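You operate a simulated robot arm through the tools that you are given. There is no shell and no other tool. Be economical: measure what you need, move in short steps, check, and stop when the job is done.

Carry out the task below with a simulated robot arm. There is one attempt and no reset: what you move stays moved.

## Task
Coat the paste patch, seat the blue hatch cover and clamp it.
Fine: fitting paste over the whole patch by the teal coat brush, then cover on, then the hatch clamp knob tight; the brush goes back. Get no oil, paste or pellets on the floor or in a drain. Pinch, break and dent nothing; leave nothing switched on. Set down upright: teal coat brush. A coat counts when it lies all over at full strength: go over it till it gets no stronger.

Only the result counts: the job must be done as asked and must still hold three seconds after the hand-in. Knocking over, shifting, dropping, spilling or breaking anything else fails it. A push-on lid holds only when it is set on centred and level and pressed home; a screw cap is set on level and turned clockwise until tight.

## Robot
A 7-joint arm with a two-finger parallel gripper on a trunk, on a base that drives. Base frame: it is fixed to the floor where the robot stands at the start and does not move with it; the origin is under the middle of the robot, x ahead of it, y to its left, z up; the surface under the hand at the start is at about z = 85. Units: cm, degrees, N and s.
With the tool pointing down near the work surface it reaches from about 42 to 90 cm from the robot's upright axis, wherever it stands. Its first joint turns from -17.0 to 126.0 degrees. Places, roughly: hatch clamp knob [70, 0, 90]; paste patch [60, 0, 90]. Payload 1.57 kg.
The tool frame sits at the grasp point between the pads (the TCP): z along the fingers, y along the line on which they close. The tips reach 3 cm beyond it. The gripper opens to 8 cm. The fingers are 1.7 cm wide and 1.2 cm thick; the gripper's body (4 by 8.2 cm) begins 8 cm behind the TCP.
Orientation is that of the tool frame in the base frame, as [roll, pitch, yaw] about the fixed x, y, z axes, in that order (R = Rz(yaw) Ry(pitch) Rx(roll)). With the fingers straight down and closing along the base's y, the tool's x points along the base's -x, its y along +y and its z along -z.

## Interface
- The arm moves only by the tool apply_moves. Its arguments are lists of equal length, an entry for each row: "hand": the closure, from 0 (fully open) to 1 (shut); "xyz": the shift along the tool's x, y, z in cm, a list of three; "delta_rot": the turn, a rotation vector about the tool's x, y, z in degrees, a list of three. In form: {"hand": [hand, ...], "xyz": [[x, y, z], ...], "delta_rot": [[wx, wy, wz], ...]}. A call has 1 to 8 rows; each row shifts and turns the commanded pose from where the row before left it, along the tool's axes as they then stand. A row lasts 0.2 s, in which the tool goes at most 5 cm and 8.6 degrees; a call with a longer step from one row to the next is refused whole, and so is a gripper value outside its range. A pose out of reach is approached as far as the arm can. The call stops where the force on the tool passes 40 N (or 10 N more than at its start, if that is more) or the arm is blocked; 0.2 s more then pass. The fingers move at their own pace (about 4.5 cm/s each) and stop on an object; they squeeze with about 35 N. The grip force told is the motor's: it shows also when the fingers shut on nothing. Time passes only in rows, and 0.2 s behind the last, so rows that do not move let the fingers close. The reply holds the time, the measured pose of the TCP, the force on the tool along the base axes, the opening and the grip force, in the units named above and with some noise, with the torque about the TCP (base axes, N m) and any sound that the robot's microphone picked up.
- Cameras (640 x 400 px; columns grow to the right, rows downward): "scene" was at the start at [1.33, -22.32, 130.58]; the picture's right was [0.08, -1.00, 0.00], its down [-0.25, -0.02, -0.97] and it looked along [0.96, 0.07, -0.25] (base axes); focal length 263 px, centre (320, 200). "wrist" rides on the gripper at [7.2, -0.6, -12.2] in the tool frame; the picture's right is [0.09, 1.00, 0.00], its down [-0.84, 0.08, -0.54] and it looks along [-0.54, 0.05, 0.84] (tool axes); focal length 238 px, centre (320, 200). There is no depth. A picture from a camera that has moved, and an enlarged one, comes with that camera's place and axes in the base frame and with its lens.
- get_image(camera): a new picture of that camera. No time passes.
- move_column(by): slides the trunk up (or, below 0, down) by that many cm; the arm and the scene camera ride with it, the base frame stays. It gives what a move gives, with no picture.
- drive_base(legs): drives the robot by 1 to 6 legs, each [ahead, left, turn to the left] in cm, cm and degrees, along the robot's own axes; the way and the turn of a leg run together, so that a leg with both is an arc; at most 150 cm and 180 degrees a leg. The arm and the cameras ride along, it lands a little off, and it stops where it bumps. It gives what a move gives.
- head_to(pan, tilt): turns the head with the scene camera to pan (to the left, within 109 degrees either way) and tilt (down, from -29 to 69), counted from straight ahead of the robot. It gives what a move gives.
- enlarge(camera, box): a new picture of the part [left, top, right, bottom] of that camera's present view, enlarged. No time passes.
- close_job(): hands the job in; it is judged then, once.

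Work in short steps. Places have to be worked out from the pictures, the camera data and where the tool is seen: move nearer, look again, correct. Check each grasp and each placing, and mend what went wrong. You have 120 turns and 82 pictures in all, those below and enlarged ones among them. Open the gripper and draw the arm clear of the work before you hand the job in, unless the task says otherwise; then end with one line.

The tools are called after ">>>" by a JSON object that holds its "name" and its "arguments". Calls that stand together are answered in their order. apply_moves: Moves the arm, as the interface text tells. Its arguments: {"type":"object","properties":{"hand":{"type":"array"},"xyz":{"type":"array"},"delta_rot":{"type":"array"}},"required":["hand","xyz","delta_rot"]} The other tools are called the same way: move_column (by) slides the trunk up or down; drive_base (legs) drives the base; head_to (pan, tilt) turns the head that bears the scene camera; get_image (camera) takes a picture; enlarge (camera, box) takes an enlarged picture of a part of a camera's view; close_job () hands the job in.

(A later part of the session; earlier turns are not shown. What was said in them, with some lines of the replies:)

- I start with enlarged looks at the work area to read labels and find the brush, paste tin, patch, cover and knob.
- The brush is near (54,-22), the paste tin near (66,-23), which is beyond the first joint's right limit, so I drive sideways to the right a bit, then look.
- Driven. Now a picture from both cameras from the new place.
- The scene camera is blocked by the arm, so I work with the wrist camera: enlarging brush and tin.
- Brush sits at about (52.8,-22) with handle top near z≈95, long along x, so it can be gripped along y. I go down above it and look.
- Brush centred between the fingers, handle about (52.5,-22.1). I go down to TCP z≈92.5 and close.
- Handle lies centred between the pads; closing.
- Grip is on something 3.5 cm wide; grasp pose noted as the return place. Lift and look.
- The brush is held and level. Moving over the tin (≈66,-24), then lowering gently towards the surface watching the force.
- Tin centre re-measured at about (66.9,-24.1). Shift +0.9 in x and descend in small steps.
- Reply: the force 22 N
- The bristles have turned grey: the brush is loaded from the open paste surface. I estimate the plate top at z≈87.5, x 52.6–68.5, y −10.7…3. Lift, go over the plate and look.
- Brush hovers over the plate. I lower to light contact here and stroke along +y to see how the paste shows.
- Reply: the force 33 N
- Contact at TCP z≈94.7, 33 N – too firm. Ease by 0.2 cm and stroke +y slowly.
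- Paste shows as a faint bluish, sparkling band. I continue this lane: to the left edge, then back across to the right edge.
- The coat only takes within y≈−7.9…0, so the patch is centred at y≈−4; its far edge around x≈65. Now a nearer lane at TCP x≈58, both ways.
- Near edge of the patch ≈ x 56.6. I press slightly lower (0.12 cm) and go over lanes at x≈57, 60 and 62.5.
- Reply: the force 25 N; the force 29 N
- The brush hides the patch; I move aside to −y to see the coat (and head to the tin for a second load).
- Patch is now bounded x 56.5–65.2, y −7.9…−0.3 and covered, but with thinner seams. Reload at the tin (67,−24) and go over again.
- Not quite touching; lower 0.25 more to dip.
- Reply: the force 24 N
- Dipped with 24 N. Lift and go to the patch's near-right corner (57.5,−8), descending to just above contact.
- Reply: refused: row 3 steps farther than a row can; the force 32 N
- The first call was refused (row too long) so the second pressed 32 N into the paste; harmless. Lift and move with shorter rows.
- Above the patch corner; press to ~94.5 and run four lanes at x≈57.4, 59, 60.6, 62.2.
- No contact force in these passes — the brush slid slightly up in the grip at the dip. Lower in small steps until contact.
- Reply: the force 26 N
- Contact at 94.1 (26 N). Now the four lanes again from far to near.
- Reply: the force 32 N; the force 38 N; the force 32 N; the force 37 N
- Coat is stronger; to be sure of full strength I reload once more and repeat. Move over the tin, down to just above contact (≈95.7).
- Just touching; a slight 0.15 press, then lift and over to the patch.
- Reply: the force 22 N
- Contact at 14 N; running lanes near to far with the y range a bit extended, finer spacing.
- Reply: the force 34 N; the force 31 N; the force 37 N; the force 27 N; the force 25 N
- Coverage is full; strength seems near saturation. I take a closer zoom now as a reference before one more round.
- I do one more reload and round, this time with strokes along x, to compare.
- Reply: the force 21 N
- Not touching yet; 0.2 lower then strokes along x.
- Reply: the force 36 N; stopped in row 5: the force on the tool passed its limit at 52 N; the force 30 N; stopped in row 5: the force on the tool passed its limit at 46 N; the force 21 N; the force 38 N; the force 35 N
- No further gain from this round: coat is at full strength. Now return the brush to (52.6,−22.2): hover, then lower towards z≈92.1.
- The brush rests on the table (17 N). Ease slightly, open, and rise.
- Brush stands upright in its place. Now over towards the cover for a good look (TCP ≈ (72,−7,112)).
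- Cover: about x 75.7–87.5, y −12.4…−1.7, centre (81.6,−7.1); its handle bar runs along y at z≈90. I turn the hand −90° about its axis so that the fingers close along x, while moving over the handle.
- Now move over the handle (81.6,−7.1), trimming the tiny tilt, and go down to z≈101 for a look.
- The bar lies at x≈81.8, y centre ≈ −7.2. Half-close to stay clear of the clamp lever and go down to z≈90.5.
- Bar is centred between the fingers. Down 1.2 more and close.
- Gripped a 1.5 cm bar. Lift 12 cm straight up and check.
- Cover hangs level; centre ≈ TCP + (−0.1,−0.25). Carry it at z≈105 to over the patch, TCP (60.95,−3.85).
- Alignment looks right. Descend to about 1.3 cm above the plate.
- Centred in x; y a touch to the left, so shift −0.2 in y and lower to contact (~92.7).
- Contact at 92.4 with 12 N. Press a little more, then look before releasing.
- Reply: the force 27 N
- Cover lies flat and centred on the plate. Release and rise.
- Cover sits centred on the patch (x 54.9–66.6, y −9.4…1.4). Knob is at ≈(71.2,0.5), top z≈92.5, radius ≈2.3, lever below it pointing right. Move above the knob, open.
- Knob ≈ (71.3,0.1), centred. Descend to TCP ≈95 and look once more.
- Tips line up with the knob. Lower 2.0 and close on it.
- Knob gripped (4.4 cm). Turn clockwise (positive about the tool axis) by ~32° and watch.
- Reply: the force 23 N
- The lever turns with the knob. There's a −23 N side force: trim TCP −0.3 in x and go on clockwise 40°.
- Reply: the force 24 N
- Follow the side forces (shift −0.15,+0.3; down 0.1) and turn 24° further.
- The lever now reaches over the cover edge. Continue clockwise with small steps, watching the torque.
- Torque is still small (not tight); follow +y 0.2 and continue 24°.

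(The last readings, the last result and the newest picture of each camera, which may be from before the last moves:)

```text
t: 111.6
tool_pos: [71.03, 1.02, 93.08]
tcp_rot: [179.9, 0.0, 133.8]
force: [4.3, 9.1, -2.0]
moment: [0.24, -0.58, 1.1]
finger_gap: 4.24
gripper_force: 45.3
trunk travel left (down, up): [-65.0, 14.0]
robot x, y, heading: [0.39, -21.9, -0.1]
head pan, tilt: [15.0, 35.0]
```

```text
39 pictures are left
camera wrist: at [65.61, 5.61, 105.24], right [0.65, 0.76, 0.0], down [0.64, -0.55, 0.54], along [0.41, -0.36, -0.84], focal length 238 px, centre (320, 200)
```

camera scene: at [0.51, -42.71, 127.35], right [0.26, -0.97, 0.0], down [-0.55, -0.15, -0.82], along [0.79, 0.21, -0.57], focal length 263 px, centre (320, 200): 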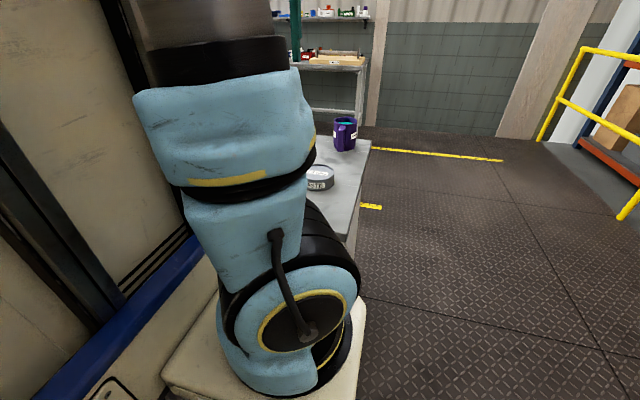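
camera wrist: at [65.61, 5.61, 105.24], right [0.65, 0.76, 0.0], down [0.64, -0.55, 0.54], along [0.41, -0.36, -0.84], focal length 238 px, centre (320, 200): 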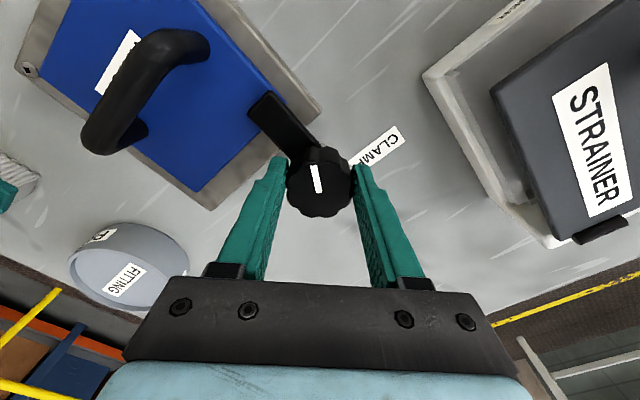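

Torque has risen to 1.1 N·m and the knob lags the fingers: it has come up against tight with the lever over the cover. One further 8° to confirm.

>>> {"name": "apply_moves", "arguments": {"hand": [1, 1, 1], "xyz": [[0, 0, 0], [0, 0, 0], [0, 0, 0]], "delta_rot": [[0, 0, 8], [0, 0, 0], [0, 0, 0]]}}

>>> {"name": "get_image", "arguments": {"camera": "wrist"}}

```text
t: 112.4
tool_pos: [71.15, 1.28, 93.06]
tcp_rot: [180.0, -0.1, 125.9]
force: [2.9, 19.8, -7.8]
moment: [0.43, -0.38, 1.22]
finger_gap: 4.32
gripper_force: 45.1
trunk travel left (down, up): [-65.0, 14.0]
robot x, y, heading: [0.21, -21.74, 0.0]
head pan, tilt: [15.0, 35.0]
```

```text
38 pictures are left
camera wrist: at [66.27, 6.47, 105.26], right [0.75, 0.66, 0.0], down [0.55, -0.63, 0.54], along [0.36, -0.41, -0.84], focal length 238 px, centre (320, 200)
```

wrist: 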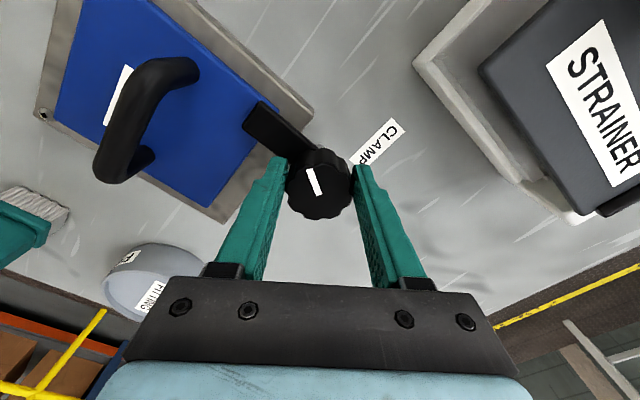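

The knob stays put while the fingers slip: it's at its stop. Open, look at the knob's true position, then regrip for a last tightening.

>>> {"name": "apply_moves", "arguments": {"hand": [0, 0, 0, 0, 0, 0], "xyz": [[0, 0, 0], [0, 0, 0], [0, 0, 0], [0, 0, 0], [0, 0, 0], [0, 0, 0]], "delta_rot": [[0, 0, 0], [0, 0, 0], [0, 0, 0], [0, 0, -8], [0, 0, -8], [0, 0, -8]]}}

>>> {"name": "get_image", "arguments": {"camera": "wrist"}}

```text
t: 113.8
tool_pos: [70.99, 0.95, 93.08]
tcp_rot: [-180.0, 0.0, 150.0]
force: [0.2, -0.5, -0.7]
moment: [-0.02, 0.01, 0.01]
finger_gap: 8.01
gripper_force: 0.0
trunk travel left (down, up): [-65.0, 14.0]
robot x, y, heading: [0.07, -21.99, -0.2]
head pan, tilt: [15.0, 35.0]
```

```text
37 pictures are left
camera wrist: at [64.49, 3.89, 105.31], right [0.42, 0.91, 0.0], down [0.76, -0.35, 0.54], along [0.49, -0.23, -0.84], focal length 238 px, centre (320, 200)
```

wrist: 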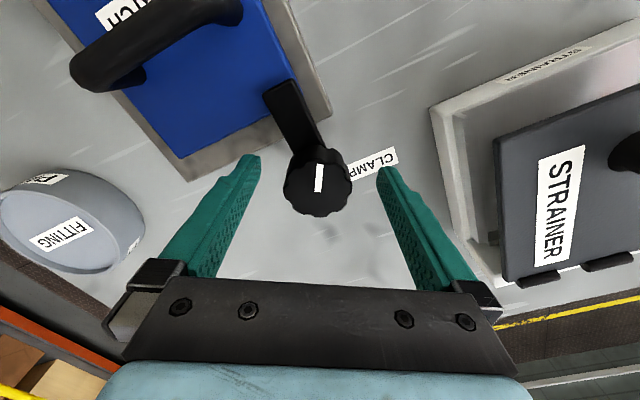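

Knob stays turned with its lever along −x on the cover; centre ≈(71.1,0.65). Regrip and apply a last clockwise torque.

>>> {"name": "apply_moves", "arguments": {"hand": [0, 1, 1, 1, 1, 1, 1, 1], "xyz": [[-0.24, -0.21, 0], [0, 0, 0], [0, 0, 0], [0, 0, 0], [0, 0, 0], [0, 0, 0], [0, 0, 0], [0, 0, 0]], "delta_rot": [[0, 0, 0], [0, 0, 0], [0, 0, 0], [0, 0, 0], [0, 0, 6], [0, 0, 6], [0, 0, 6], [0, 0, 0]]}}

>>> {"name": "get_image", "arguments": {"camera": "wrist"}}

```text
t: 115.6
tool_pos: [71.13, 1.05, 93.03]
tcp_rot: [179.9, 0.0, 131.9]
force: [7.8, 23.8, -3.1]
moment: [0.25, -0.44, 1.46]
finger_gap: 4.28
gripper_force: 45.0
trunk travel left (down, up): [-65.0, 14.0]
robot x, y, heading: [-0.23, -21.87, -0.2]
head pan, tilt: [15.0, 35.0]
```

```text
36 pictures are left
camera wrist: at [65.82, 5.69, 105.32], right [0.68, 0.73, 0.0], down [0.62, -0.57, 0.54], along [0.4, -0.37, -0.84], focal length 238 px, centre (320, 200)
```

wrist: 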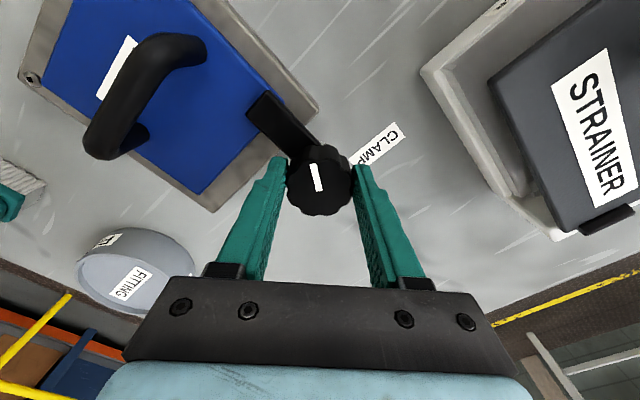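

1.46 N·m and the lever no longer moves: tight. Open, rise clear and take a final look.

>>> {"name": "apply_moves", "arguments": {"hand": [0, 0, 0, 0, 0, 0, 0, 0], "xyz": [[0, 0, 0], [0, 0, 0], [0, 0, 0], [0, 0, -1], [0, 0, -4], [0, 0, -4.5], [0, 0, -4.5], [0, 0, -4.5]], "delta_rot": [[0, 0, 0], [0, 0, 0], [0, 0, 0], [0, 0, 0], [0, 0, 0], [0, 0, 0], [0, 0, 0], [0, 0, 0]]}}

>>> {"name": "apply_moves", "arguments": {"hand": [0, 0, 0, 0, 0, 0, 0, 0], "xyz": [[0, 0, -3], [0, 0, 0], [0, 0, 0], [4, -2, 0], [4, -2, 0], [4, -2, 0], [4, -2, 0], [4, -2, 0]], "delta_rot": [[0, 0, -8.5], [0, 0, -8.5], [0, 0, -8.5], [0, 0, -8.5], [0, 0, -8.5], [0, 0, -5.5], [0, 0, 0], [0, 0, 0]]}}

>>> {"name": "get_image", "arguments": {"camera": "wrist"}}

```text
t: 117.4
tool_pos: [71.12, 0.71, 111.68]
tcp_rot: [180.0, 0.0, 131.8]
force: [-0.1, 0.2, 0.2]
moment: [0.01, 0.01, 0.01]
finger_gap: 8.03
gripper_force: 0.0
trunk travel left (down, up): [-65.0, 14.0]
robot x, y, heading: [0.42, -21.9, 0.1]
head pan, tilt: [15.0, 35.0]
```

```text
t: 119.4
tool_pos: [53.15, -8.45, 112.66]
tcp_rot: [-179.5, -2.7, 176.5]
force: [-0.9, -0.4, -0.2]
moment: [0.0, 0.0, 0.01]
finger_gap: 8.0
gripper_force: 0.1
trunk travel left (down, up): [-65.0, 14.0]
robot x, y, heading: [-0.17, -21.89, -0.2]
head pan, tilt: [15.0, 35.0]
stopped in row 8: the arm was blocked; the commanded pose is now the measured one
```

```text
35 pictures are left
camera wrist: at [46.38, -8.7, 125.11], right [-0.03, 1.0, 0.0], down [0.86, 0.03, 0.5], along [0.5, 0.01, -0.86], focal length 238 px, centre (320, 200)
```

wrist: 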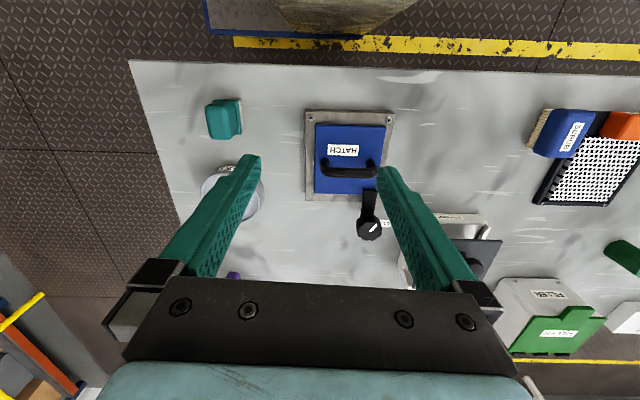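

Everything stands as it should; one enlarged check of cover, clamp and brush.

>>> {"name": "enlarge", "arguments": {"camera": "wrist", "box": [190, 80, 430, 260]}}

```text
2.22 times, centred on (310, 170) of wrist
camera zoom: at [46.38, -8.7, 125.11], right [-0.03, 1.0, 0.0], down [0.86, 0.03, 0.5], along [0.5, 0.01, -0.86], focal length 530 px, centre (342, 267)
```

zoom: 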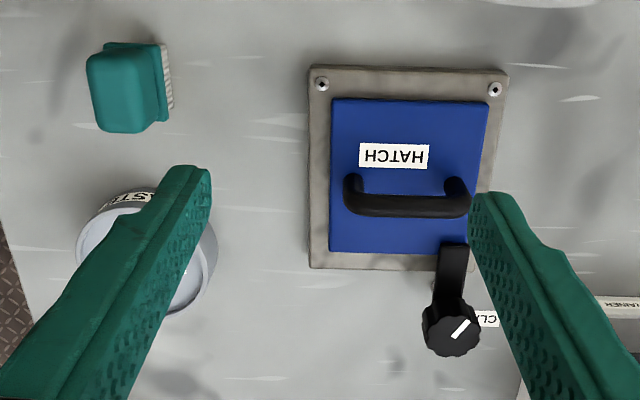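

The cover is centred on the plate, the lever is tight over its edge, the brush is upright and the hand is empty and clear. Handing in.

>>> {"name": "close_job", "arguments": {}}

```text
The job is handed in.
```

The paste patch is coated all over, the blue hatch cover is seated on it, the clamp knob is turned clockwise until it would go no further, and the teal brush stands upright back in its place; the job is handed in.
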